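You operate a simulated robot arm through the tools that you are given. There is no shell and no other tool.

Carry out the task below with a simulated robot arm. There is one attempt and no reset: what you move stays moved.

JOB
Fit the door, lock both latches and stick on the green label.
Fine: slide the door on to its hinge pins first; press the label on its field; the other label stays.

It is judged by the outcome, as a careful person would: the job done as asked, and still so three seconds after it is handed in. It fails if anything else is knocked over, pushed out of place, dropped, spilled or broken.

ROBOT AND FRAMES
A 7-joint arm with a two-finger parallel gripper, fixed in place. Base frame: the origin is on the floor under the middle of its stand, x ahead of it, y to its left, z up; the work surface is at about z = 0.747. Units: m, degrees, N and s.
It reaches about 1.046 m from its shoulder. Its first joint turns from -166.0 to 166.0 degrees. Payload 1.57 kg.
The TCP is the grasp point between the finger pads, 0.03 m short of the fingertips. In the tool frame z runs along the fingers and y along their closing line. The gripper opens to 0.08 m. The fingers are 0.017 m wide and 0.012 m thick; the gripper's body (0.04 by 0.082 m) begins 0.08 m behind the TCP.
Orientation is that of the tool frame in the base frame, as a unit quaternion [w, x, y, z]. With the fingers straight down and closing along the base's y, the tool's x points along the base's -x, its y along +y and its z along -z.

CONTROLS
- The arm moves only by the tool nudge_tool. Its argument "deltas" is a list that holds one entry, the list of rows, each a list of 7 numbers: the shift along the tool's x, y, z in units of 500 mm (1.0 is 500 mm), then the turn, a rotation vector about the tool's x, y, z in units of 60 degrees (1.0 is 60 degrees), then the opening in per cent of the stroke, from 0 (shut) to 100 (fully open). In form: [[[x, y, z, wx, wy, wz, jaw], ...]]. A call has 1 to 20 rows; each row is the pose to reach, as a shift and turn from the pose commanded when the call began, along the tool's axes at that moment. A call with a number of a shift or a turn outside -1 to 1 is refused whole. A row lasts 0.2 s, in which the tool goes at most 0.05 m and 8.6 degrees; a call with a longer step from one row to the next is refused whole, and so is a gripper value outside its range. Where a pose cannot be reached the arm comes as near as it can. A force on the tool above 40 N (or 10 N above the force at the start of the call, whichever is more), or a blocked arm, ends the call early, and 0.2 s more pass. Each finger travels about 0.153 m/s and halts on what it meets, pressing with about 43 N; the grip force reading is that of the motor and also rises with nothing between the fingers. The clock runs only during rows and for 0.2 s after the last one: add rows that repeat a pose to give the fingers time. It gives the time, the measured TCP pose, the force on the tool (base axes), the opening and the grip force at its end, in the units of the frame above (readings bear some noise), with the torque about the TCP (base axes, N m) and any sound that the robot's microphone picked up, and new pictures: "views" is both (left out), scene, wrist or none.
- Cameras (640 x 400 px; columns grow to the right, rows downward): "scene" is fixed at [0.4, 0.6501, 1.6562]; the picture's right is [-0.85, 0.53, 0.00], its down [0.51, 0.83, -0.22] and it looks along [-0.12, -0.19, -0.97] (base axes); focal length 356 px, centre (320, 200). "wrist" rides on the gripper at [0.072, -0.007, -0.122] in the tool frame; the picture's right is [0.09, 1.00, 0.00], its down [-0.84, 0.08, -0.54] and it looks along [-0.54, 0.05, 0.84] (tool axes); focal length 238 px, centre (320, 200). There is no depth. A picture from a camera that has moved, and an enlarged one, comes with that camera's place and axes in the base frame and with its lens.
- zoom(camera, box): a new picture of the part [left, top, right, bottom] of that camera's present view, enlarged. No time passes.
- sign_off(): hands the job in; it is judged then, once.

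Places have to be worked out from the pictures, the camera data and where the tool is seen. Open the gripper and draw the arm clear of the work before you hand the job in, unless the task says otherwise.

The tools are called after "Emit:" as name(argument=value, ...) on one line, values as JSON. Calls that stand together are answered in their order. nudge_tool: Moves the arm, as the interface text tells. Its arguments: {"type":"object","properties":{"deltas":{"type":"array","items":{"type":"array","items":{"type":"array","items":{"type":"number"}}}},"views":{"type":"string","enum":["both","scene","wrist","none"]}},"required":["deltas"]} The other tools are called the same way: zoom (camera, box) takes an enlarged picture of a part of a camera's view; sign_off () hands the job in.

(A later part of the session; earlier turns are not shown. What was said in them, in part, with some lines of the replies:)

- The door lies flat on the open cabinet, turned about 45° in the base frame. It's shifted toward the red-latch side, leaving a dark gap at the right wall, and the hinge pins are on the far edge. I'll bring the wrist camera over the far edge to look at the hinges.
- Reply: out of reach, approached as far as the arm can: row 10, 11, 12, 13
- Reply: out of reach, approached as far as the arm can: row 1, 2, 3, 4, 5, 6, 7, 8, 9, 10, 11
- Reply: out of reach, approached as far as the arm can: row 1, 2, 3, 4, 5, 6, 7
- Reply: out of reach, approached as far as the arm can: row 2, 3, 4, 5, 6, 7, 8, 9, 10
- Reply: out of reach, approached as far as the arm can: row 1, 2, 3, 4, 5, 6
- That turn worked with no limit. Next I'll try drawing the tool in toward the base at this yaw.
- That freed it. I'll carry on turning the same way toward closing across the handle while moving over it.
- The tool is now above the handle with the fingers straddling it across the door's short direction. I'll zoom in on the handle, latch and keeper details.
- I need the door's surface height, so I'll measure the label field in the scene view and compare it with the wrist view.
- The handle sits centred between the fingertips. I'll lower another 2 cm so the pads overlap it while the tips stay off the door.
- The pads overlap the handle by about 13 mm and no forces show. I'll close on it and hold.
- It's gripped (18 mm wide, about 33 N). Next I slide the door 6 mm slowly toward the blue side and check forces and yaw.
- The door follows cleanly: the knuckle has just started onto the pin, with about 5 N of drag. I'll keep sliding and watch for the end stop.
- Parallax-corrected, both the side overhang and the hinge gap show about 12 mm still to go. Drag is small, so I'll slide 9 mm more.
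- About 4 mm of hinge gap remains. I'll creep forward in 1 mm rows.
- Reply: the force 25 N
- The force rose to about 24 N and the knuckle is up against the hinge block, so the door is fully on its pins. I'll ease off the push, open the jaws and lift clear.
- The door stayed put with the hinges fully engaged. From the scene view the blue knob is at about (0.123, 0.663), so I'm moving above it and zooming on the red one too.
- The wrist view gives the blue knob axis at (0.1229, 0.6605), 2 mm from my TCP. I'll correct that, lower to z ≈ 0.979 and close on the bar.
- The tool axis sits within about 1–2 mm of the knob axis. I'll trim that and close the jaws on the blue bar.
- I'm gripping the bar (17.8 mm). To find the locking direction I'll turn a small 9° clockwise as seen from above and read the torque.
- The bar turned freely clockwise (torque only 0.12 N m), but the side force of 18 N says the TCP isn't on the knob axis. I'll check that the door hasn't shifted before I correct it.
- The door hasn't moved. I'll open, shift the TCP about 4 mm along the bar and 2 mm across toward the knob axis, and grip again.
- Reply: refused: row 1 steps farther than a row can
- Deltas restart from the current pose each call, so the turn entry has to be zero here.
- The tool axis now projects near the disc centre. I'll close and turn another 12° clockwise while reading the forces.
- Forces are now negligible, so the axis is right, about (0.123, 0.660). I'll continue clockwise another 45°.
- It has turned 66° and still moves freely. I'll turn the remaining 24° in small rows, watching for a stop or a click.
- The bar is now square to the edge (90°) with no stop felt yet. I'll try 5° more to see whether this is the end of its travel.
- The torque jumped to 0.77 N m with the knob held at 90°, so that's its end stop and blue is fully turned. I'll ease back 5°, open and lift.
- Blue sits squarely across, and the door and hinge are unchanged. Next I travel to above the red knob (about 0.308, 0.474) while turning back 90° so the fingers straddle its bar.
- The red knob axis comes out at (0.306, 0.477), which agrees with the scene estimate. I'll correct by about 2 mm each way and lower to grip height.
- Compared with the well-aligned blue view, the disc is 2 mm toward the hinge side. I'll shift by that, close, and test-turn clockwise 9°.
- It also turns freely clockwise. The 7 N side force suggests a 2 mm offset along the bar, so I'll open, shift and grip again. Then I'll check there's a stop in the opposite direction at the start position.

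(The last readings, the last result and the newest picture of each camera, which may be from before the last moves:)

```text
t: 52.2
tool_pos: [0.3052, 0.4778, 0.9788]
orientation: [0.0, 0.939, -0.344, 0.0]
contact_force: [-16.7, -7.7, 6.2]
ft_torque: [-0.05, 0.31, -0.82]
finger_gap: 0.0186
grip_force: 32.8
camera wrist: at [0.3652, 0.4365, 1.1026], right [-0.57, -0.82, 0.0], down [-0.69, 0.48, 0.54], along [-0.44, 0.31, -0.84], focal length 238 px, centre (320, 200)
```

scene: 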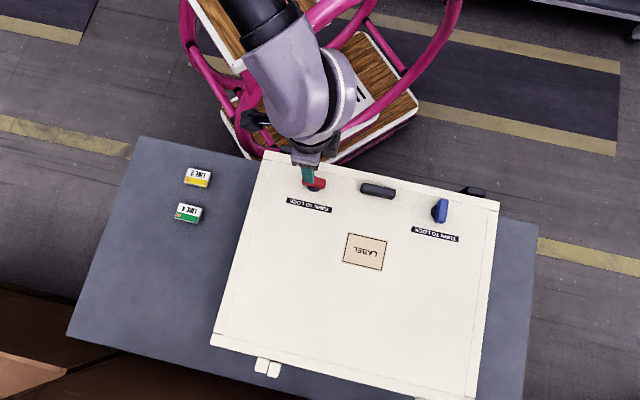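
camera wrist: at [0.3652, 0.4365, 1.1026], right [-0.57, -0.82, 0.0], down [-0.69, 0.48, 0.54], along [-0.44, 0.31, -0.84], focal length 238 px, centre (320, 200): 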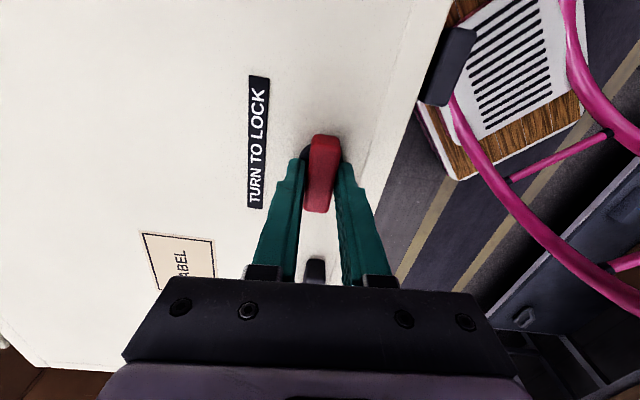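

There's a stop (−0.82 N m) at the start position, so clockwise is the locking direction. I'll turn red clockwise with a slight 1 mm trim and watch the forces.

Emit:
nudge_tool(deltas=[[[0.002, 0.001, 0, 0, 0, 0.06, 0], [0.002, 0.001, 0, 0, 0, 0.12, 0], [0.002, 0.001, 0, 0, 0, 0.18, 0], [0.002, 0.001, 0, 0, 0, 0.24, 0], [0.002, 0.001, 0, 0, 0, 0.3, 0], [0.002, 0.001, 0, 0, 0, 0.36, 0], [0.002, 0.001, 0, 0, 0, 0.42, 0], [0.002, 0.001, 0, 0, 0, 0.48, 0], [0.002, 0.001, 0, 0, 0, 0.48, 0]]], views="wrist")

```text
t: 54.2
tool_pos: [0.3056, 0.4786, 0.9791]
orientation: [0.0, 0.823, -0.568, 0.0]
contact_force: [-17.2, 6.5, 0.3]
ft_torque: [-0.33, 0.08, -0.04]
finger_gap: 0.0179
grip_force: 32.6
camera wrist: at [0.339, 0.4131, 1.1029], right [-0.9, -0.44, 0.0], down [-0.37, 0.76, 0.54], along [-0.24, 0.49, -0.84], focal length 238 px, centre (320, 200)
```

wrist: 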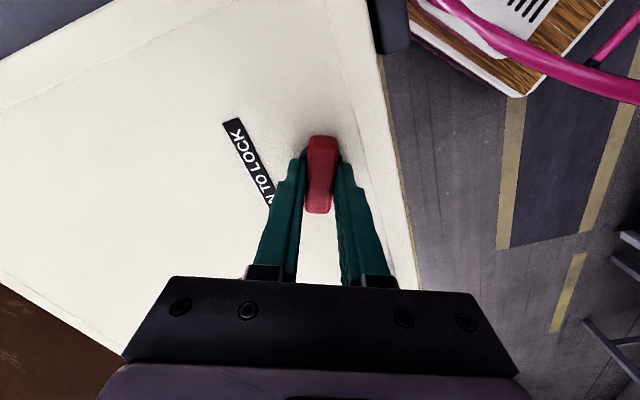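

The side force is 18 N, which would push the door back off its pins. I'll relieve it by shifting about 1 mm along the force, then check the hinge in the scene.

Emit:
nudge_tool(deltas=[[[-0.0014, 0.0016, 0, 0, 0, 0, 0], [-0.0014, 0.0016, 0, 0, 0, 0, 0]]], views="none")

Emit:
zoom(camera="scene", box=[232, 350, 312, 400])

Emit:
zoom(camera="scene", box=[420, 170, 516, 230])

```text
t: 54.8
tool_pos: [0.3066, 0.479, 0.9797]
orientation: [0.001, 0.823, -0.569, 0.001]
contact_force: [-9.1, -2.3, -0.1]
ft_torque: [0.58, 0.28, -0.02]
finger_gap: 0.0177
grip_force: 32.3
```

```text
8.00 times, centred on (272, 375) of scene
camera zoom: at [0.4, 0.6501, 1.6562], right [-0.85, 0.53, 0.0], down [0.51, 0.83, -0.22], along [-0.12, -0.19, -0.97], focal length 2850 px, centre (704, -1200)
```

zoom: 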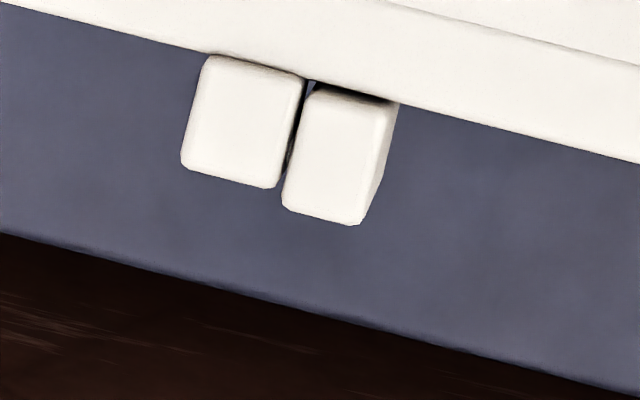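

```text
6.67 times, centred on (468, 200) of scene
camera zoom: at [0.4, 0.6501, 1.6562], right [-0.85, 0.53, 0.0], down [0.51, 0.83, -0.22], along [-0.12, -0.19, -0.97], focal length 2375 px, centre (-667, 200)
```

zoom: 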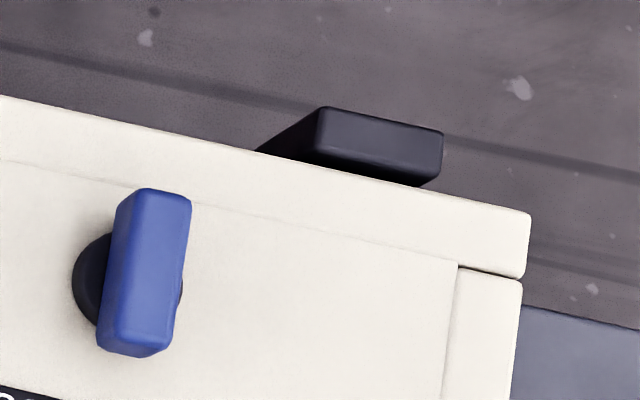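

The door and hinges are still seated. I'll trim another half millimetre and carry on clockwise by 30°.

Emit:
nudge_tool(deltas=[[[0, 0.001, 0, 0, 0, 0.08, 0], [0, 0.001, 0, 0, 0, 0.16, 0], [0, 0.001, 0, 0, 0, 0.24, 0], [0, 0.001, 0, 0, 0, 0.32, 0], [0, 0.001, 0, 0, 0, 0.4, 0], [0, 0.001, 0, 0, 0, 0.48, 0], [0, 0.001, 0, 0, 0, 0.5, 0]]], views="none")

```text
t: 56.4
tool_pos: [0.3073, 0.4785, 0.9795]
orientation: [0.0, -0.647, 0.763, 0.0]
contact_force: [15.8, 10.4, -0.1]
ft_torque: [-0.13, -0.2, 0.05]
finger_gap: 0.0177
grip_force: 32.6
```

The knob is at 54° with 19 N of side force. I'll trim along the force and turn 20° more.

Emit:
nudge_tool(deltas=[[[-0.0014, -0.0015, 0, 0, 0, 0, 0], [-0.0014, -0.0015, 0, 0, 0, 0.07, 0], [-0.0014, -0.0015, 0, 0, 0, 0.14, 0], [-0.0014, -0.0015, 0, 0, 0, 0.21, 0], [-0.0014, -0.0015, 0, 0, 0, 0.28, 0], [-0.0014, -0.0015, 0, 0, 0, 0.33, 0], [-0.0014, -0.0015, 0, 0, 0, 0.33, 0]]], views="none")

```text
t: 58.0
tool_pos: [0.3078, 0.477, 0.9796]
orientation: [-0.001, -0.507, 0.862, 0.0]
contact_force: [22.9, -1.9, -0.2]
ft_torque: [-0.01, -0.4, 0.03]
finger_gap: 0.0177
grip_force: 32.4
```

The knob is at 74° with the side force still building. I'll open and re-close in place to release it before finishing the turn.

Emit:
nudge_tool(deltas=[[[0, 0, 0, 0, 0, 0, 30], [0, 0, 0, 0, 0, 0, 35], [-0.001, -0.002, 0, 0, 0, 0, 35], [-0.001, -0.002, 0, 0, 0, 0, 15], [-0.001, -0.002, 0, 0, 0, 0, 0], [-0.001, -0.002, 0, 0, 0, 0, 0], [-0.001, -0.002, 0, 0, 0, 0, 0]]], views="wrist")

Emit:
zoom(camera="wrist", box=[240, 110, 400, 210])

```text
t: 59.6
tool_pos: [0.3073, 0.4786, 0.9811]
orientation: [0.0, -0.507, 0.862, 0.0]
contact_force: [1.8, -4.5, -0.7]
ft_torque: [-0.15, 0.01, 0.01]
finger_gap: 0.0177
grip_force: 32.9
camera wrist: at [0.2794, 0.4115, 1.1029], right [-0.92, 0.4, 0.0], down [0.34, 0.77, 0.54], along [0.22, 0.5, -0.84], focal length 238 px, centre (320, 200)
```

wrist: 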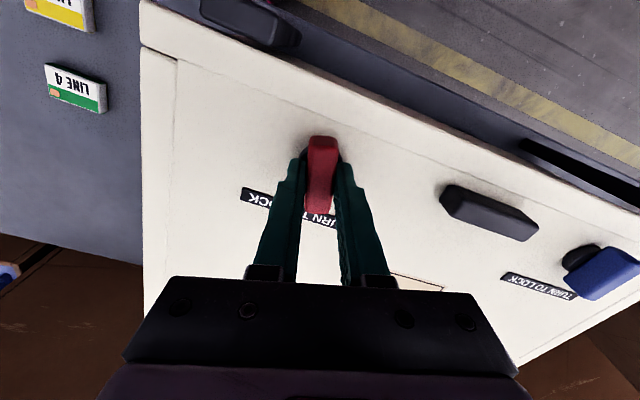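

```text
4.00 times, centred on (320, 160) of wrist
camera zoom: at [0.2794, 0.4115, 1.1029], right [-0.92, 0.4, 0.0], down [0.34, 0.77, 0.54], along [0.22, 0.5, -0.84], focal length 953 px, centre (320, 360)
```

zoom: 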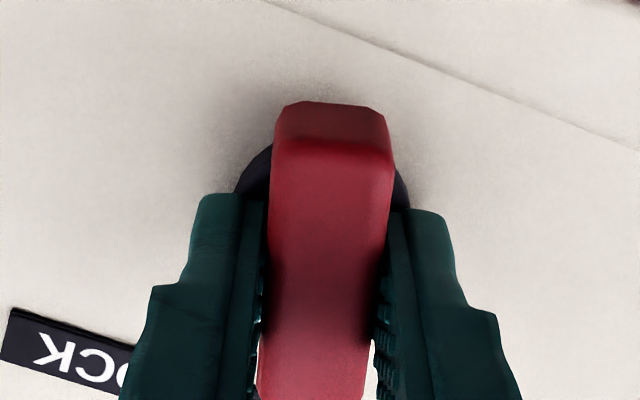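

The forces are released. I'll finish the turn by 16° plus 4° to feel the end stop.

Emit:
nudge_tool(deltas=[[[0, 0, 0, 0, 0, 0.06, 0], [0, 0, 0, 0, 0, 0.12, 0], [0, 0, 0, 0, 0, 0.18, 0], [0, 0, 0, 0, 0, 0.24, 0], [0, 0, 0, 0, 0, 0.29, 0], [0, 0, 0, 0, 0, 0.34, 0], [0, 0, 0, 0, 0, 0.34, 0]]], views="wrist")

```text
t: 61.2
tool_pos: [0.3076, 0.4773, 0.979]
orientation: [0.0, -0.347, 0.938, 0.0]
contact_force: [6.3, -2.4, 1.7]
ft_torque: [0.51, -0.58, 0.78]
finger_gap: 0.0187
grip_force: 32.9
camera wrist: at [0.2588, 0.4256, 1.1027], right [-0.72, 0.7, 0.0], down [0.58, 0.6, 0.54], along [0.38, 0.39, -0.84], focal length 238 px, centre (320, 200)
```

wrist: 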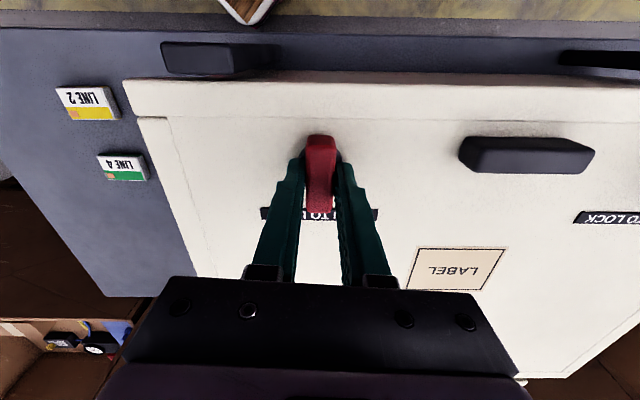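

Torque reached 0.78 N m against the stop at 90°, so red is fully turned. I'll ease back 4°, open and lift high, then check both latches.

Emit:
nudge_tool(deltas=[[[0, 0, 0, 0, 0, -0.035, 0], [0, 0, 0, 0, 0, -0.065, 0], [0, 0, 0, 0, 0, -0.065, 25], [0, 0, 0, 0, 0, -0.065, 45], [0, 0, 0, 0, 0, -0.065, 60], [0, 0, -0.05, 0, 0, -0.065, 80], [0, 0, -0.12, 0, 0, -0.065, 100], [0, 0, -0.2, 0, 0, -0.065, 100], [0, 0, -0.28, 0, 0, -0.065, 100], [0, 0, -0.28, 0, 0, -0.065, 100]]], views="both")

Emit:
zoom(camera="scene", box=[265, 150, 361, 210])

Emit:
zoom(camera="scene", box=[232, 350, 312, 400])

Emit:
zoom(camera="wrist", box=[40, 40, 240, 165])

```text
t: 63.4
tool_pos: [0.3066, 0.4763, 1.1195]
orientation: [0.0, -0.379, 0.925, 0.0]
contact_force: [-0.3, 0.2, -1.5]
ft_torque: [-0.01, 0.0, 0.01]
finger_gap: 0.0798
grip_force: 0.0
camera wrist: at [0.2608, 0.4215, 1.2431], right [-0.76, 0.65, 0.0], down [0.54, 0.64, 0.54], along [0.35, 0.41, -0.84], focal length 238 px, centre (320, 200)
```

scene: 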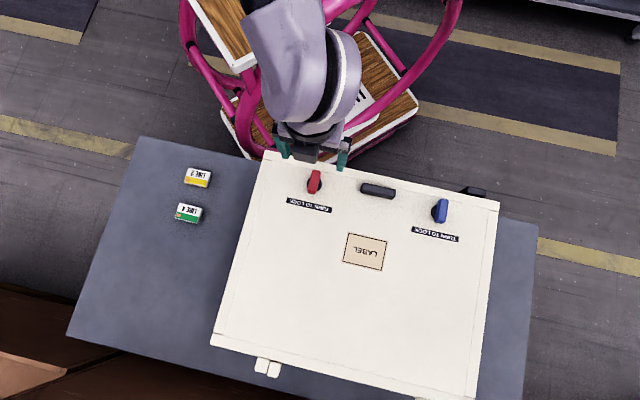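
wrist: 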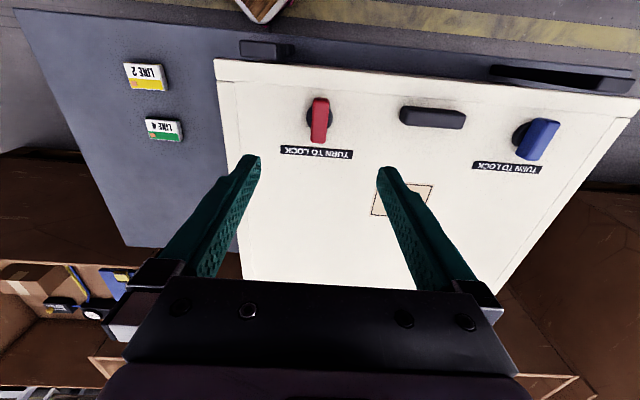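

```text
6.67 times, centred on (313, 180) of scene
camera zoom: at [0.4, 0.6501, 1.6562], right [-0.85, 0.53, 0.0], down [0.51, 0.83, -0.22], along [-0.12, -0.19, -0.97], focal length 2375 px, centre (367, 333)
```

zoom: 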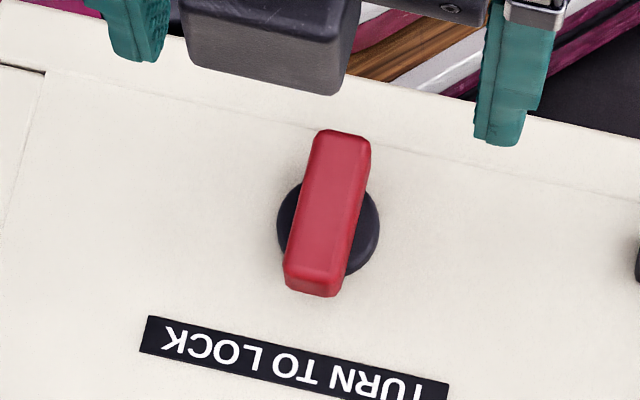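

```text
8.00 times, centred on (272, 375) of scene
camera zoom: at [0.4, 0.6501, 1.6562], right [-0.85, 0.53, 0.0], down [0.51, 0.83, -0.22], along [-0.12, -0.19, -0.97], focal length 2850 px, centre (704, -1200)
```

zoom: 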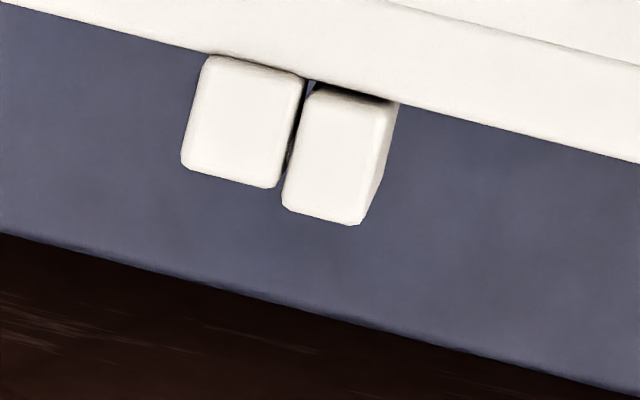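

```text
3.20 times, centred on (140, 102) of wrist
camera zoom: at [0.2608, 0.4215, 1.2431], right [-0.76, 0.65, 0.0], down [0.54, 0.64, 0.54], along [0.35, 0.41, -0.84], focal length 763 px, centre (896, 512)
```

zoom: 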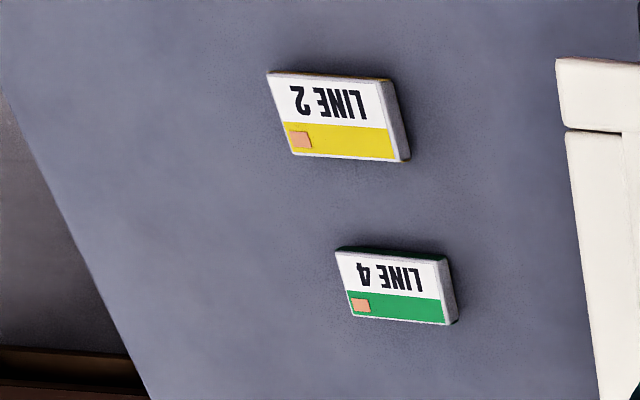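

Both latches are at their locked stops and the hinge is still seated. The green "LINE 4" label block is about 59 × 39 × 12 mm, centred near (0.598, 0.328) with its top at z ≈ 0.759, and it's already oriented like the field. I'll travel above it at a safe height while turning the tool back.

Emit:
nudge_tool(deltas=[[[-0.02, -0.06, -0.01, 0, 0, -0.1, 100], [-0.04, -0.125, -0.02, 0, 0, -0.2, 100], [-0.062, -0.19, -0.02, 0, 0, -0.3, 100], [-0.083, -0.255, -0.02, 0, 0, -0.4, 100], [-0.105, -0.32, -0.02, 0, 0, -0.5, 100], [-0.126, -0.385, -0.02, 0, 0, -0.6, 100], [-0.148, -0.45, -0.02, 0, 0, -0.7, 100], [-0.17, -0.515, -0.02, 0, 0, -0.8, 100], [-0.19, -0.57, -0.02, 0, 0, -0.9, 100], [-0.206, -0.62, -0.02, 0, 0, -0.98, 100], [-0.206, -0.62, -0.02, 0, 0, -0.98, 100]]], views="none")

Emit:
nudge_tool(deltas=[[[0, 0, 0.06, 0, 0, -0.13, 100], [0, 0, 0.13, 0, 0, -0.26, 100], [0, 0, 0.2, 0, 0, -0.39, 100], [0, 0, 0.27, 0, 0, -0.53, 100], [0, 0, 0.27, 0, 0, -0.53, 100]]], views="both")

```text
t: 65.8
tool_pos: [0.5991, 0.3279, 1.1297]
orientation: [0.0, 0.786, -0.619, 0.0]
contact_force: [-0.6, -0.5, 1.2]
ft_torque: [-0.03, 0.05, 0.0]
finger_gap: 0.0796
grip_force: 0.1
```

```text
t: 67.0
tool_pos: [0.5974, 0.3289, 0.9947]
orientation: [0.0, 0.925, -0.381, 0.0]
contact_force: [0.1, 0.4, 0.9]
ft_torque: [0.0, 0.02, 0.01]
finger_gap: 0.0801
grip_force: 0.1
camera wrist: at [0.6538, 0.2828, 1.1181], right [-0.64, -0.77, 0.0], down [-0.65, 0.53, 0.54], along [-0.42, 0.34, -0.84], focal length 238 px, centre (320, 200)
```

scene: 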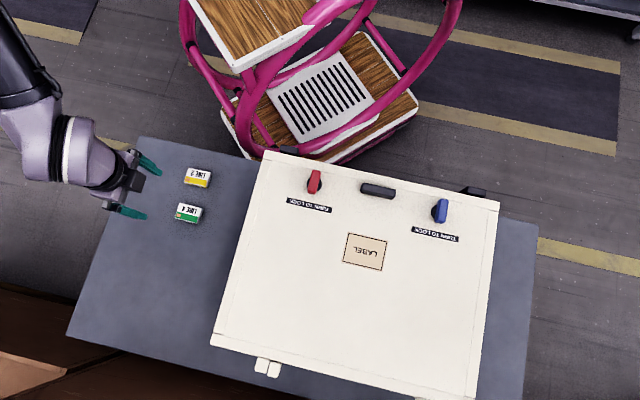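
wrist: 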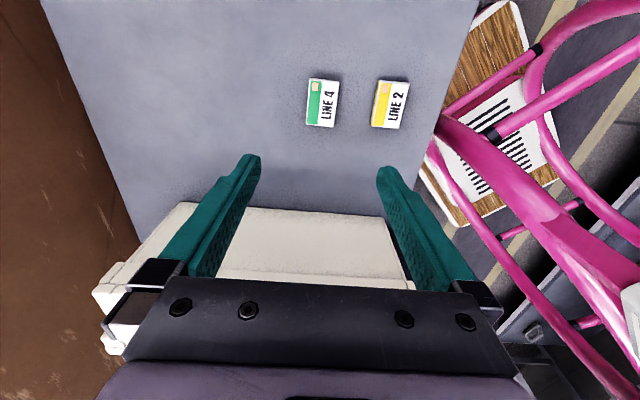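

The tool is over the label with plenty of clearance. I'll zoom to measure the label's place and angle.

Emit:
zoom(camera="wrist", box=[260, 50, 420, 150])

Emit:
zoom(camera="scene", box=[317, 220, 413, 280])

```text
4.00 times, centred on (340, 100) of wrist
camera zoom: at [0.6538, 0.2828, 1.1181], right [-0.64, -0.77, 0.0], down [-0.65, 0.53, 0.54], along [-0.42, 0.34, -0.84], focal length 953 px, centre (240, 600)
```

zoom: 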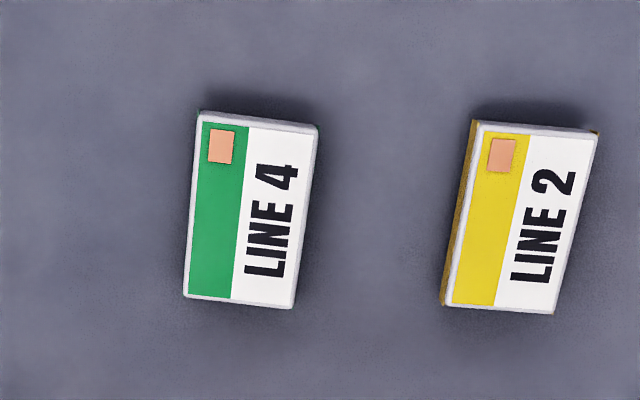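

```text
6.67 times, centred on (365, 250) of scene
camera zoom: at [0.4, 0.6501, 1.6562], right [-0.85, 0.53, 0.0], down [0.51, 0.83, -0.22], along [-0.12, -0.19, -0.97], focal length 2375 px, centre (20, -133)
```

zoom: 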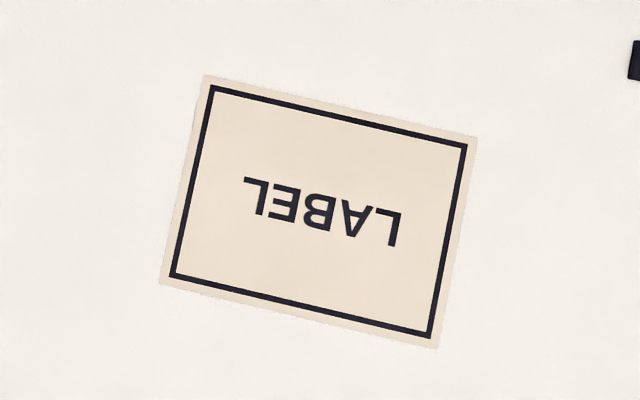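

The label is centred at about (0.598, 0.326) and within a degree of the tool's axes. The field centre is at about (0.294, 0.649), also aligned. I'll trim and lower to z ≈ 0.85 first.

Emit:
nudge_tool(deltas=[[[0.003, 0.003, 0.07, 0, 0, 0, 90], [0.003, 0.003, 0.14, 0, 0, 0, 80], [0.003, 0.003, 0.21, 0, 0, 0, 80], [0.003, 0.003, 0.28, 0, 0, 0, 80], [0.003, 0.003, 0.28, 0, 0, 0, 80]]], views="wrist")

Emit:
zoom(camera="wrist", box=[220, 90, 420, 215])

```text
t: 68.2
tool_pos: [0.5984, 0.3279, 0.8547]
orientation: [0.0, 0.924, -0.381, 0.001]
contact_force: [0.7, -0.4, -0.3]
ft_torque: [0.02, -0.04, 0.02]
finger_gap: 0.064
grip_force: 0.1
camera wrist: at [0.6545, 0.2811, 0.9785], right [-0.64, -0.77, 0.0], down [-0.65, 0.54, 0.54], along [-0.42, 0.35, -0.84], focal length 238 px, centre (320, 200)
```

wrist: 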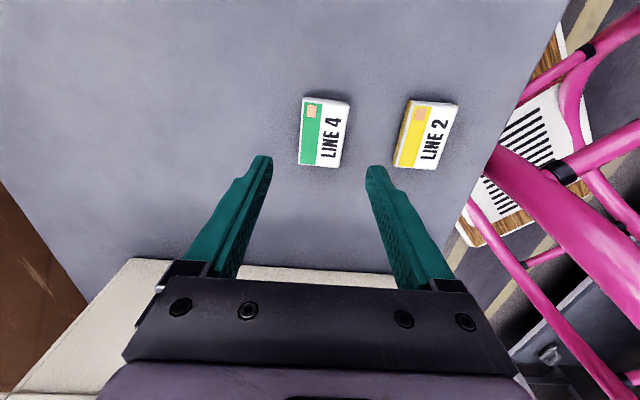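

```text
3.20 times, centred on (320, 152) of wrist
camera zoom: at [0.6545, 0.2811, 0.9785], right [-0.64, -0.77, 0.0], down [-0.65, 0.54, 0.54], along [-0.42, 0.35, -0.84], focal length 763 px, centre (320, 352)
```

zoom: 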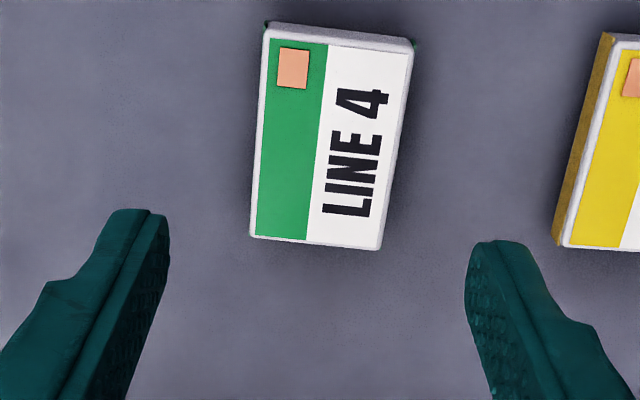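

The label's centre is about 2 mm further toward the camera side and 1.5 mm across. I'll trim that and lower to z ≈ 0.781, leaving the fingertips a few mm above the table.

Emit:
nudge_tool(deltas=[[[0.005, 0.003, 0.04, 0, 0, 0, 80], [0.005, 0.003, 0.08, 0, 0, 0, 80], [0.005, 0.003, 0.12, 0, 0, 0, 80], [0.005, 0.003, 0.147, 0, 0, 0, 80], [0.005, 0.003, 0.147, 0, 0, 0, 80]]], views="wrist")

Emit:
zoom(camera="wrist", box=[220, 90, 420, 215])

```text
t: 69.4
tool_pos: [0.5991, 0.3245, 0.7799]
orientation: [-0.001, 0.924, -0.382, 0.0]
contact_force: [0.7, 0.4, -0.3]
ft_torque: [-0.01, -0.03, 0.02]
finger_gap: 0.0642
grip_force: 0.1
camera wrist: at [0.6551, 0.2783, 0.9041], right [-0.64, -0.77, 0.0], down [-0.65, 0.54, 0.54], along [-0.42, 0.35, -0.84], focal length 238 px, centre (320, 200)
```

wrist: 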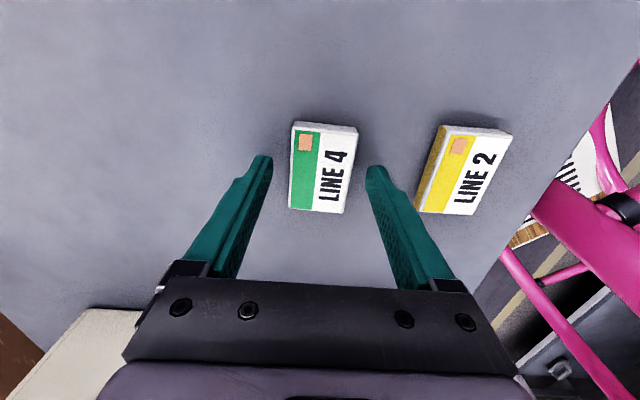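

```text
3.20 times, centred on (320, 152) of wrist
camera zoom: at [0.6551, 0.2783, 0.9041], right [-0.64, -0.77, 0.0], down [-0.65, 0.54, 0.54], along [-0.42, 0.35, -0.84], focal length 763 px, centre (320, 352)
```

zoom: 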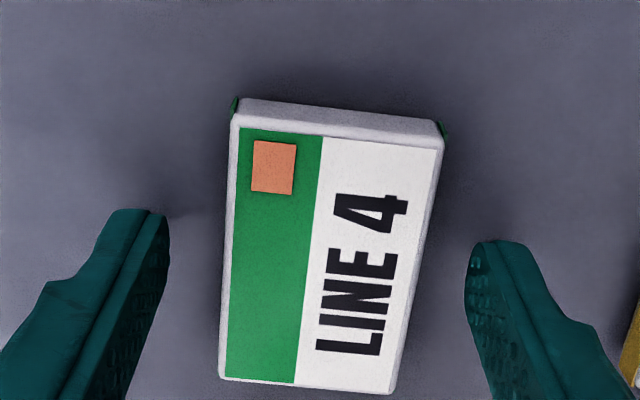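

The label centre lies right on the tool axis and the fingertips are about 3 mm above the table. I'll close on its long sides.

Emit:
nudge_tool(deltas=[[[0, 0, 0, 0, 0, 0, 65], [0, 0, 0, 0, 0, 0, 52], [0, 0, 0, 0, 0, 0, 40], [0, 0, 0, 0, 0, 0, 30], [0, 0, 0, 0, 0, 0, 30]]], views="wrist")

```text
t: 70.6
tool_pos: [0.5983, 0.3244, 0.7803]
orientation: [0.0, 0.924, -0.382, 0.0]
contact_force: [1.4, 0.0, 0.7]
ft_torque: [-0.02, -0.02, -0.02]
finger_gap: 0.0404
grip_force: 43.3
camera wrist: at [0.6549, 0.2783, 0.9041], right [-0.64, -0.77, 0.0], down [-0.65, 0.54, 0.54], along [-0.42, 0.35, -0.84], focal length 238 px, centre (320, 200)
```

wrist: 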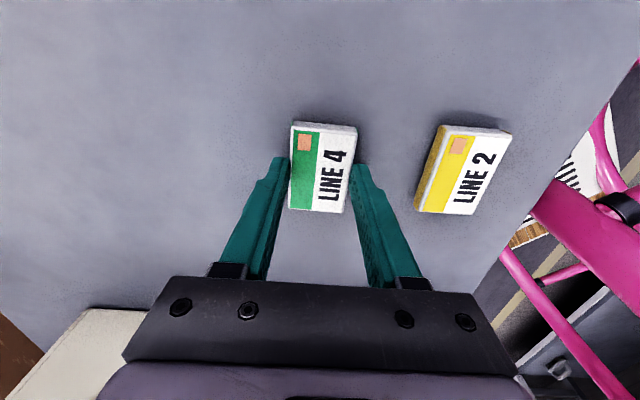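

The label is gripped at 40.4 mm with 43 N. I'll lift it slowly and confirm it comes along.

Emit:
nudge_tool(deltas=[[[0, 0, -0.02, 0, 0, 0, 30], [0, 0, -0.05, 0, 0, 0, 30], [0, 0, -0.1, 0, 0, 0, 30], [0, 0, -0.1, 0, 0, 0, 30]]], views="both")

```text
t: 71.6
tool_pos: [0.5985, 0.3243, 0.832]
orientation: [0.0, 0.924, -0.382, 0.0]
contact_force: [0.0, 0.3, 0.5]
ft_torque: [0.0, 0.04, 0.01]
finger_gap: 0.0405
grip_force: 42.8
camera wrist: at [0.6554, 0.2782, 0.9547], right [-0.64, -0.77, 0.0], down [-0.65, 0.54, 0.54], along [-0.42, 0.34, -0.84], focal length 238 px, centre (320, 200)
```

scene: 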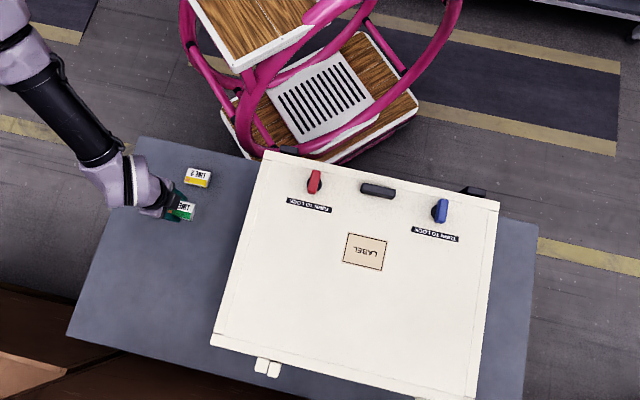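
wrist: 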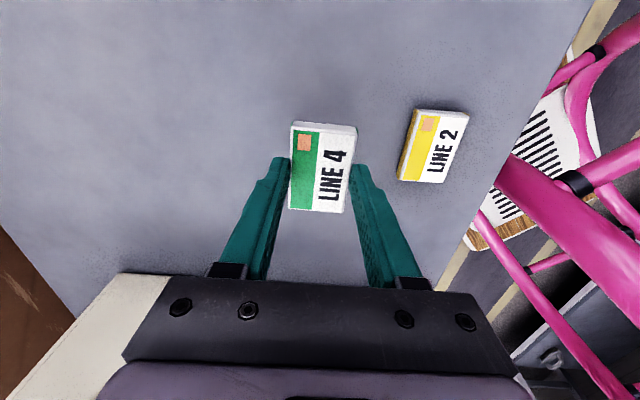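

The label came up cleanly and the yellow one is undisturbed. I'll raise to z ≈ 1.08 before crossing over the box.

Emit:
nudge_tool(deltas=[[[0, 0, -0.06, 0, 0, 0, 30], [0, 0, -0.13, 0, 0, 0, 30], [0, 0, -0.2, 0, 0, 0, 30], [0, 0, -0.27, 0, 0, 0, 30], [0, 0, -0.34, 0, 0, 0, 30], [0, 0, -0.41, 0, 0, 0, 30], [0, 0, -0.47, 0, 0, 0, 30], [0, 0, -0.5, 0, 0, 0, 30]]], views="none")

Emit:
nudge_tool(deltas=[[[-0.04, -0.001, 0, 0, 0, 0, 30], [-0.1, -0.003, 0, 0, 0, 0, 30], [-0.17, -0.005, 0, 0, 0, 0, 30], [-0.24, -0.007, 0, 0, 0, 0, 30], [-0.31, -0.009, 0, 0, 0, 0, 30], [-0.38, -0.012, 0, 0, 0, 0, 30], [-0.45, -0.014, 0, 0, 0, 0, 30], [-0.52, -0.016, 0, 0, 0, 0, 30], [-0.59, -0.018, 0, 0, 0, 0, 30], [-0.66, -0.021, 0, 0, 0, 0, 30], [-0.73, -0.023, 0, 0, 0, 0, 30], [-0.8, -0.025, 0, 0, 0, 0, 30], [-0.86, -0.027, 0, 0, 0, 0, 30], [-0.89, -0.028, 0, 0, 0, 0, 30], [-0.89, -0.028, 0, 0, 0, 0, 30]]], views="both")

```text
t: 73.4
tool_pos: [0.599, 0.3247, 1.0806]
orientation: [0.0, 0.924, -0.382, 0.0]
contact_force: [0.4, -0.1, -0.7]
ft_torque: [0.03, 0.0, -0.03]
finger_gap: 0.0404
grip_force: 42.9
```

```text
t: 76.6
tool_pos: [0.2941, 0.6502, 1.0808]
orientation: [0.0, 0.924, -0.381, 0.0]
contact_force: [-0.6, 0.8, -1.3]
ft_torque: [0.03, -0.03, 0.03]
finger_gap: 0.0403
grip_force: 42.5
camera wrist: at [0.35, 0.6034, 1.2037], right [-0.64, -0.77, 0.0], down [-0.65, 0.54, 0.54], along [-0.42, 0.35, -0.84], focal length 238 px, centre (320, 200)
```

scene: 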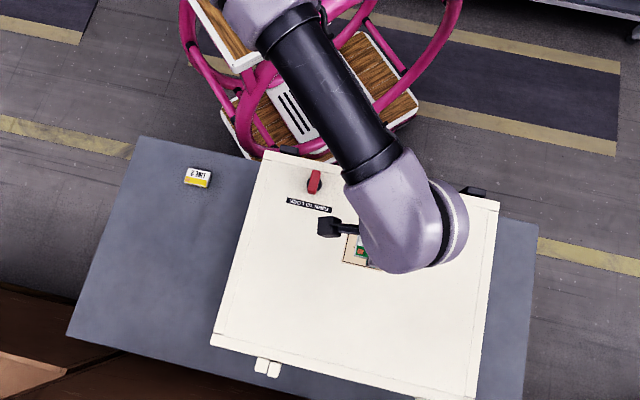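
wrist: 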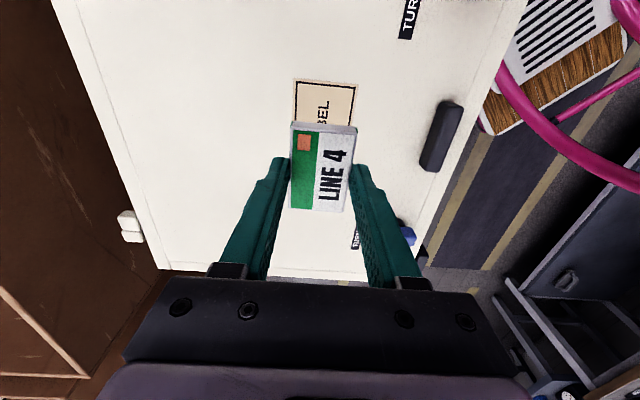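

I'm above the field and the label's orientation matches the "LABEL" text. I'll zoom to fine-tune the centring.

Emit:
zoom(camera="wrist", box=[240, 60, 400, 160])

Emit:
zoom(camera="wrist", box=[240, 130, 400, 230])

```text
4.00 times, centred on (320, 110) of wrist
camera zoom: at [0.35, 0.6034, 1.2037], right [-0.64, -0.77, 0.0], down [-0.65, 0.54, 0.54], along [-0.42, 0.35, -0.84], focal length 953 px, centre (320, 560)
```

zoom: 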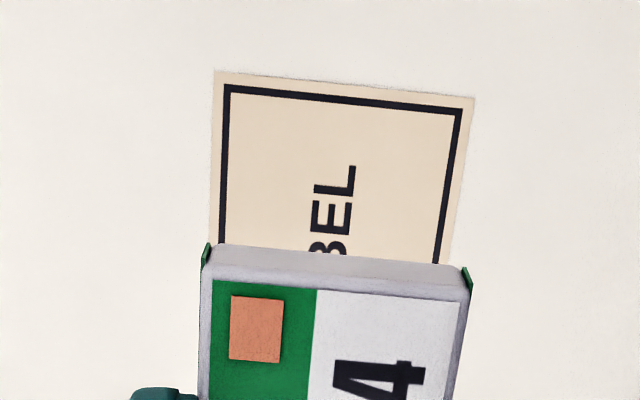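

```text
4.00 times, centred on (320, 180) of wrist
camera zoom: at [0.35, 0.6034, 1.2037], right [-0.64, -0.77, 0.0], down [-0.65, 0.54, 0.54], along [-0.42, 0.35, -0.84], focal length 953 px, centre (320, 280)
```

zoom: 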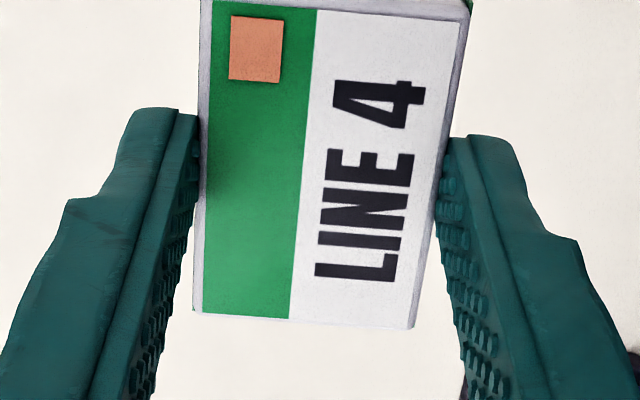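

The label is centred in the grip, and the field centre is 1 mm along and 2 mm across from the tool axis. I'll trim and lower to just above the door.

Emit:
nudge_tool(deltas=[[[0.002, 0.005, 0.04, 0, 0, 0, 30], [0.002, 0.005, 0.08, 0, 0, 0, 30], [0.002, 0.005, 0.12, 0, 0, 0, 30], [0.002, 0.005, 0.16, 0, 0, 0, 30], [0.002, 0.005, 0.185, 0, 0, 0, 30], [0.002, 0.005, 0.185, 0, 0, 0, 30]]], views="both")

Emit:
zoom(camera="wrist", box=[240, 90, 400, 190])

Emit:
zoom(camera="wrist", box=[240, 150, 400, 250])

```text
t: 78.0
tool_pos: [0.2944, 0.6471, 0.9876]
orientation: [0.001, 0.924, -0.381, 0.0]
contact_force: [0.2, -1.0, -0.6]
ft_torque: [0.03, -0.01, 0.0]
finger_gap: 0.0404
grip_force: 42.1
camera wrist: at [0.3497, 0.6003, 1.1106], right [-0.64, -0.77, 0.0], down [-0.65, 0.54, 0.54], along [-0.42, 0.35, -0.84], focal length 238 px, centre (320, 200)
```

scene: 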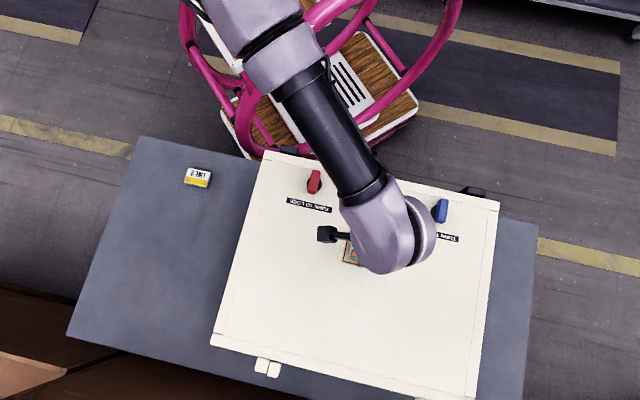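
wrist: 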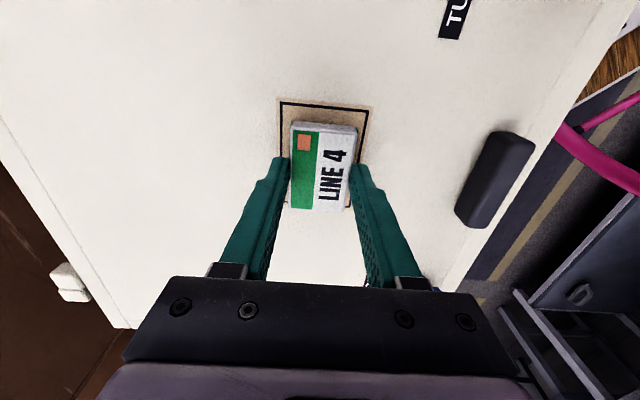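

```text
4.00 times, centred on (320, 140) of wrist
camera zoom: at [0.3497, 0.6003, 1.1106], right [-0.64, -0.77, 0.0], down [-0.65, 0.54, 0.54], along [-0.42, 0.35, -0.84], focal length 953 px, centre (320, 440)
```

zoom: 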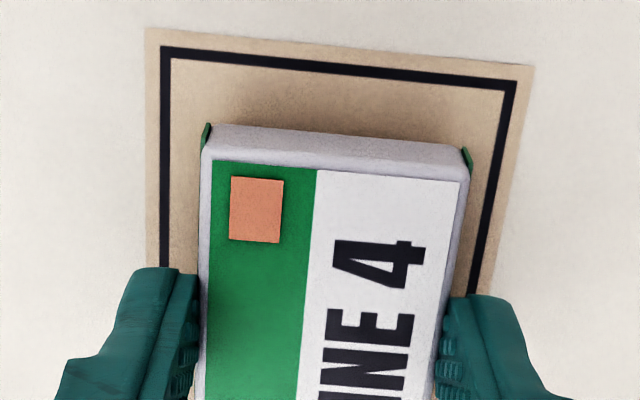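

```text
4.00 times, centred on (320, 200) of wrist
camera zoom: at [0.3497, 0.6003, 1.1106], right [-0.64, -0.77, 0.0], down [-0.65, 0.54, 0.54], along [-0.42, 0.35, -0.84], focal length 953 px, centre (320, 200)
```

zoom: 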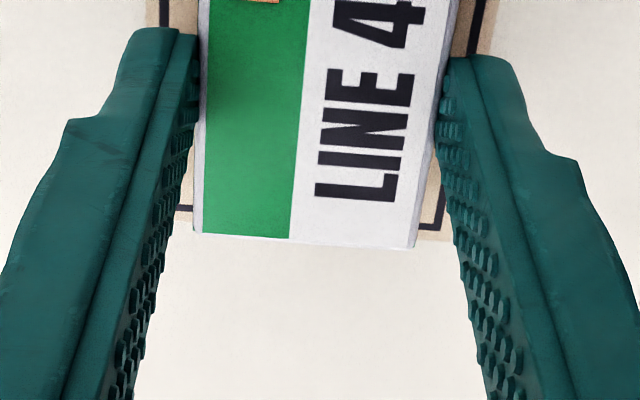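

The field and label are concentric to about 1 mm, and the geometry now suggests the door top is at z ≈ 0.943. I'll lower 9 mm in small rows and watch the force.

Emit:
nudge_tool(deltas=[[[0, 0, 0.006, 0, 0, 0, 30], [0, 0, 0.012, 0, 0, 0, 30], [0, 0, 0.018, 0, 0, 0, 30], [0, 0, 0.018, 0, 0, 0, 30]]], views="none")

Emit:
nudge_tool(deltas=[[[0, 0, 0.002, 0, 0, 0, 30], [0, 0, 0.004, 0, 0, 0, 30], [0, 0, 0.004, 0, 0, 0, 30]]], views="none")

```text
t: 79.0
tool_pos: [0.2932, 0.6463, 0.9836]
orientation: [-0.003, 0.924, -0.381, -0.001]
contact_force: [8.1, 1.2, 34.2]
ft_torque: [-0.22, -0.29, -0.02]
finger_gap: 0.0404
grip_force: 42.8
```

```text
t: 79.8
tool_pos: [0.2929, 0.6463, 0.9809]
orientation: [-0.003, 0.924, -0.383, 0.0]
contact_force: [9.9, 5.9, 43.7]
ft_torque: [0.27, -0.3, 0.01]
finger_gap: 0.0404
grip_force: 43.0
```

Contact came a little sooner than I expected: the label is already pressed with about 40 N. I'll relieve the pressure by 2 mm and look at it.

Emit:
nudge_tool(deltas=[[[0, 0, -0.002, 0, 0, 0, 30], [0, 0, -0.005, 0, 0, 0, 30], [0, 0, -0.005, 0, 0, 0, 30]]], views="both")

Emit:
zoom(camera="wrist", box=[240, 90, 400, 190])

Emit:
zoom(camera="wrist", box=[240, 150, 400, 250])

```text
t: 80.6
tool_pos: [0.2934, 0.646, 0.9818]
orientation: [-0.001, 0.924, -0.382, 0.0]
contact_force: [12.5, 14.5, 28.8]
ft_torque: [0.63, -0.32, 0.0]
finger_gap: 0.0403
grip_force: 43.3
camera wrist: at [0.3494, 0.5998, 1.1036], right [-0.64, -0.77, 0.0], down [-0.65, 0.53, 0.54], along [-0.42, 0.35, -0.84], focal length 238 px, centre (320, 200)
```

scene: 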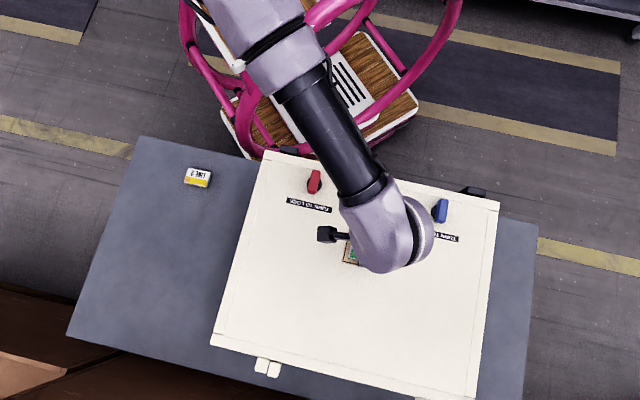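
wrist: 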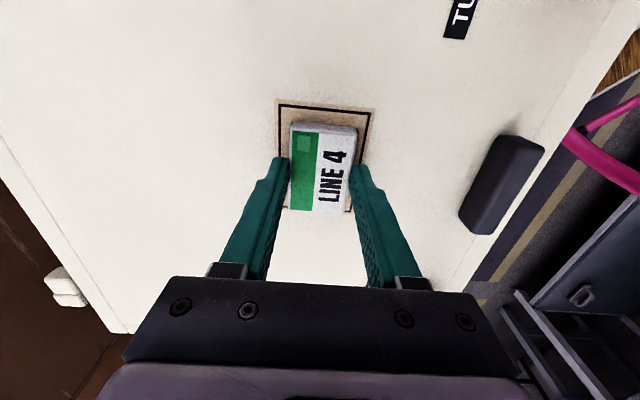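

```text
4.00 times, centred on (320, 140) of wrist
camera zoom: at [0.3494, 0.5998, 1.1036], right [-0.64, -0.77, 0.0], down [-0.65, 0.53, 0.54], along [-0.42, 0.35, -0.84], focal length 953 px, centre (320, 440)
```

zoom: 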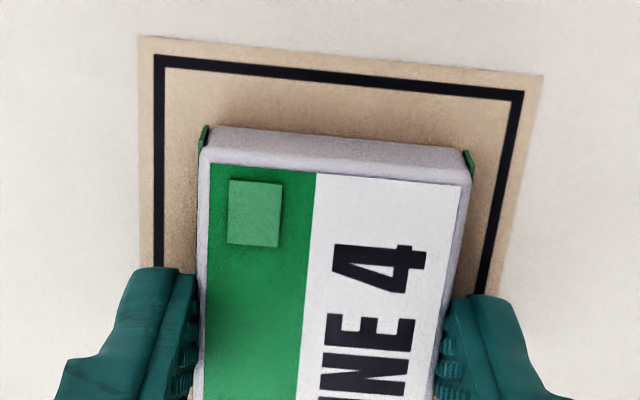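

```text
4.00 times, centred on (320, 200) of wrist
camera zoom: at [0.3494, 0.5998, 1.1036], right [-0.64, -0.77, 0.0], down [-0.65, 0.53, 0.54], along [-0.42, 0.35, -0.84], focal length 953 px, centre (320, 200)
```

zoom: 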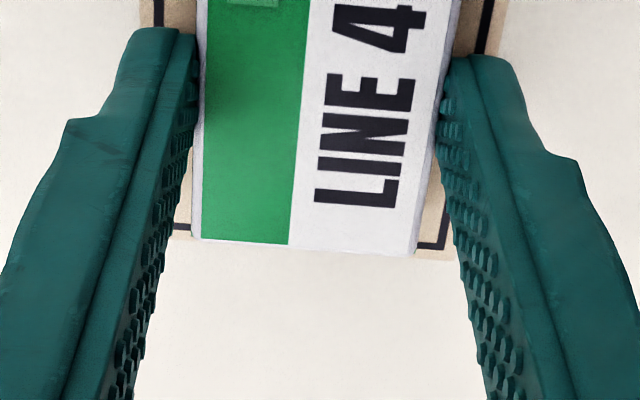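

The label's orange indicator has turned green, so it's stuck, and it sits inside the field. I'll open the fingers in place, then lift straight up.

Emit:
nudge_tool(deltas=[[[0, 0, 0, 0, 0, 0, 55], [0, 0, 0, 0, 0, 0, 65], [0, 0, 0, 0, 0, 0, 75], [0, 0, -0.01, 0, 0, 0, 80], [0, 0, -0.03, 0, 0, 0, 80], [0, 0, -0.07, 0, 0, 0, 80], [0, 0, -0.13, 0, 0, 0, 80], [0, 0, -0.19, 0, 0, 0, 80], [0, 0, -0.19, 0, 0, 0, 80]]], views="both")

Emit:
zoom(camera="wrist", box=[240, 60, 400, 160])

```text
t: 82.6
tool_pos: [0.2912, 0.6471, 1.0742]
orientation: [0.0, 0.925, -0.381, 0.001]
contact_force: [0.2, 0.7, 0.3]
ft_torque: [0.0, 0.0, 0.0]
finger_gap: 0.0641
grip_force: 0.0
camera wrist: at [0.3483, 0.6009, 1.1975], right [-0.64, -0.77, 0.0], down [-0.65, 0.54, 0.54], along [-0.42, 0.35, -0.84], focal length 238 px, centre (320, 200)
```

scene: 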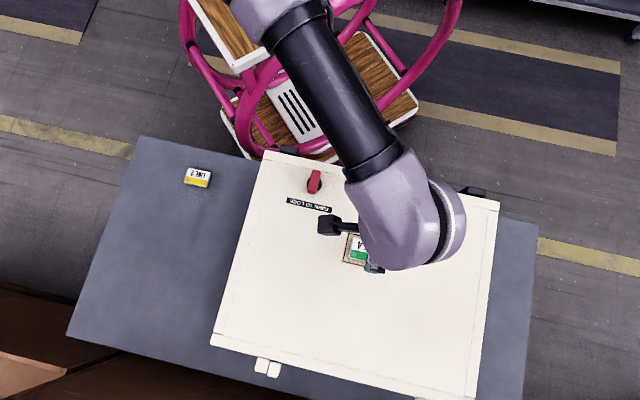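
wrist: 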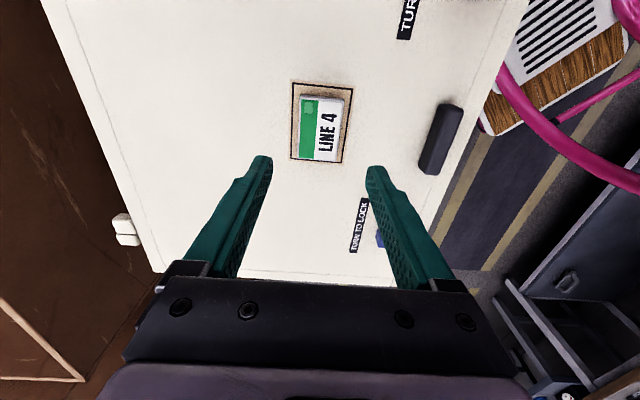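

```text
4.00 times, centred on (320, 110) of wrist
camera zoom: at [0.3483, 0.6009, 1.1975], right [-0.64, -0.77, 0.0], down [-0.65, 0.54, 0.54], along [-0.42, 0.35, -0.84], focal length 953 px, centre (320, 560)
```

zoom: 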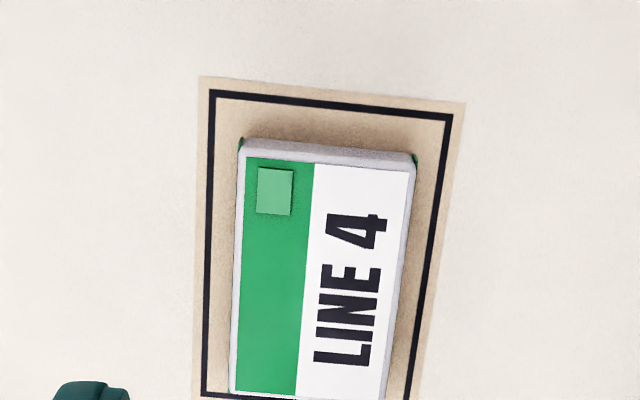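

The label is centred in its field with a green indicator. I'll lift and draw the arm clear toward its base, then check everything.

Emit:
nudge_tool(deltas=[[[0, 0, -0.07, 0, 0, 0, 80], [0, 0, -0.14, 0, 0, 0, 80], [0, 0, -0.21, 0, 0, 0, 80], [0, 0.06, -0.25, 0, 0, 0, 80], [0, 0.13, -0.27, 0, 0, 0, 80], [0, 0.2, -0.27, 0, 0, 0, 80], [0, 0.27, -0.27, 0, 0, 0, 80], [0, 0.34, -0.27, 0, 0, 0, 80], [0, 0.4, -0.27, 0, 0, 0, 80], [0, 0.4, -0.27, 0, 0, 0, 80]]], views="both")

Emit:
zoom(camera="scene", box=[260, 150, 500, 300])

Emit:
zoom(camera="scene", box=[180, 300, 340, 400])

Emit:
zoom(camera="scene", box=[317, 220, 413, 280])

Emit:
zoom(camera="scene", box=[380, 300, 540, 400])

```text
t: 84.8
tool_pos: [0.1539, 0.5064, 1.2118]
orientation: [0.0, 0.924, -0.382, 0.001]
contact_force: [-0.5, -0.5, 0.8]
ft_torque: [0.01, -0.01, -0.03]
finger_gap: 0.064
grip_force: 0.0
camera wrist: at [0.2097, 0.4604, 1.3347], right [-0.64, -0.77, 0.0], down [-0.65, 0.54, 0.54], along [-0.42, 0.35, -0.84], focal length 238 px, centre (320, 200)
```

scene: 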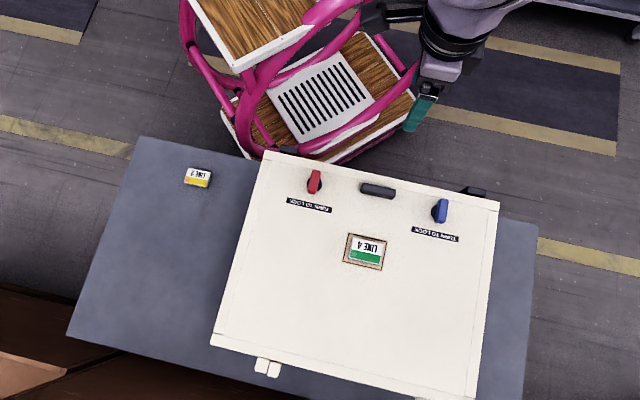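
wrist: 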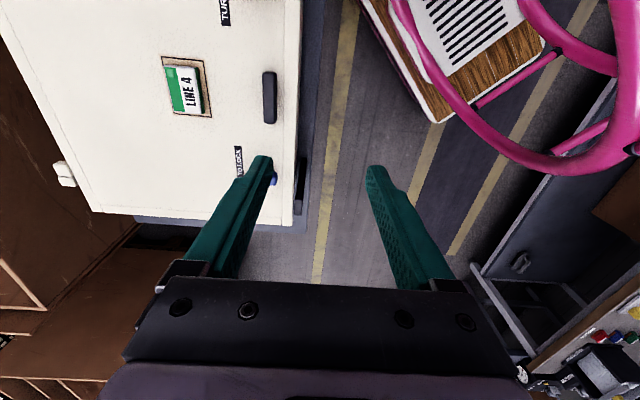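

```text
2.67 times, centred on (380, 225) of scene
camera zoom: at [0.4, 0.6501, 1.6562], right [-0.85, 0.53, 0.0], down [0.51, 0.83, -0.22], along [-0.12, -0.19, -0.97], focal length 950 px, centre (160, 133)
```

zoom: 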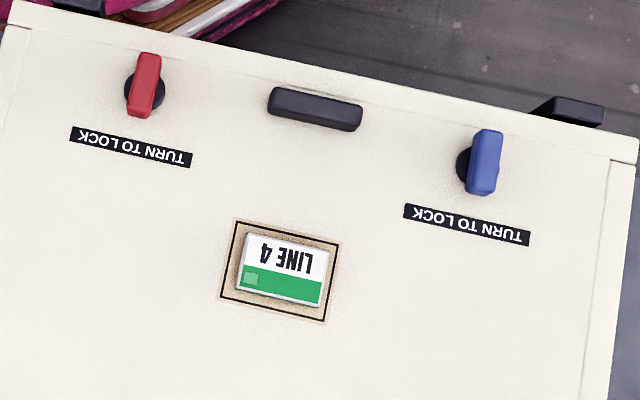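

```text
4.00 times, centred on (260, 350) of scene
camera zoom: at [0.4, 0.6501, 1.6562], right [-0.85, 0.53, 0.0], down [0.51, 0.83, -0.22], along [-0.12, -0.19, -0.97], focal length 1425 px, centre (560, -400)
```

zoom: 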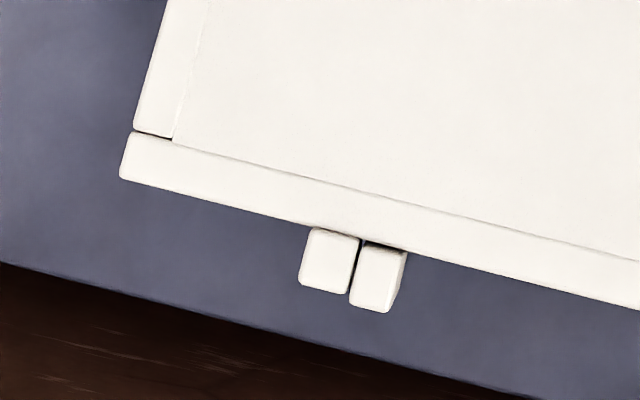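

```text
6.67 times, centred on (365, 250) of scene
camera zoom: at [0.4, 0.6501, 1.6562], right [-0.85, 0.53, 0.0], down [0.51, 0.83, -0.22], along [-0.12, -0.19, -0.97], focal length 2375 px, centre (20, -133)
```

zoom: 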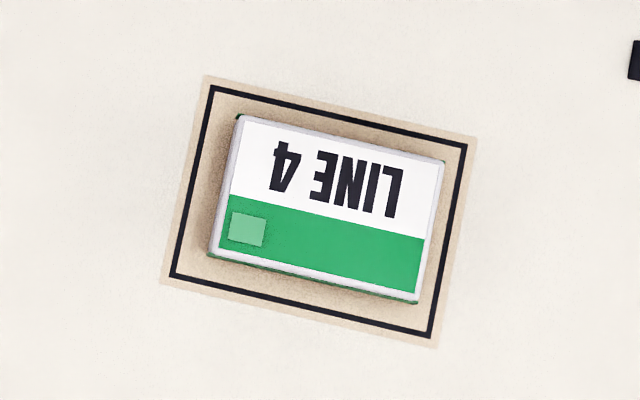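

```text
4.00 times, centred on (460, 350) of scene
camera zoom: at [0.4, 0.6501, 1.6562], right [-0.85, 0.53, 0.0], down [0.51, 0.83, -0.22], along [-0.12, -0.19, -0.97], focal length 1425 px, centre (-240, -400)
```

zoom: 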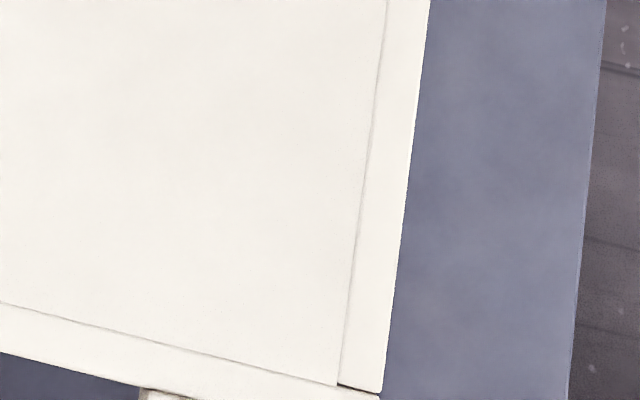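

Final check:
- The door is on both hinge pins and flush with the cabinet.
- Red and blue are both turned square against their lock stops.
- "LINE 4" is stuck inside its field, upright and showing green.
- The yellow label hasn't moved.

The gripper is open and the arm is clear, so I'm handing in the job.

Emit:
sign_off()

```text
The job is handed in.
```

The door is fitted, both latches are locked and the green "LINE 4" label is on its field. I've handed the job in; I have no verdict on it yet.

- **Door:** it slid about 26 mm toward the blue latch until the hinge knuckle met its block. It now covers the cabinet evenly and didn't move while I turned the latches.
- **Latches:** red and blue each turned 90° clockwise until they hit a firm stop. On red I also felt a stop at its starting position, so clockwise is the locking direction. I didn't repeat that check on blue.
- **Label:** it sits centred and the right way up inside the border. Contact came sooner than I expected, so it was pressed with about 40 N. Its orange square turned green, which I took to mean it is stuck.
- **Other label:** the yellow "LINE 2" label is where it was.

The gripper is open and the arm is clear of the work.
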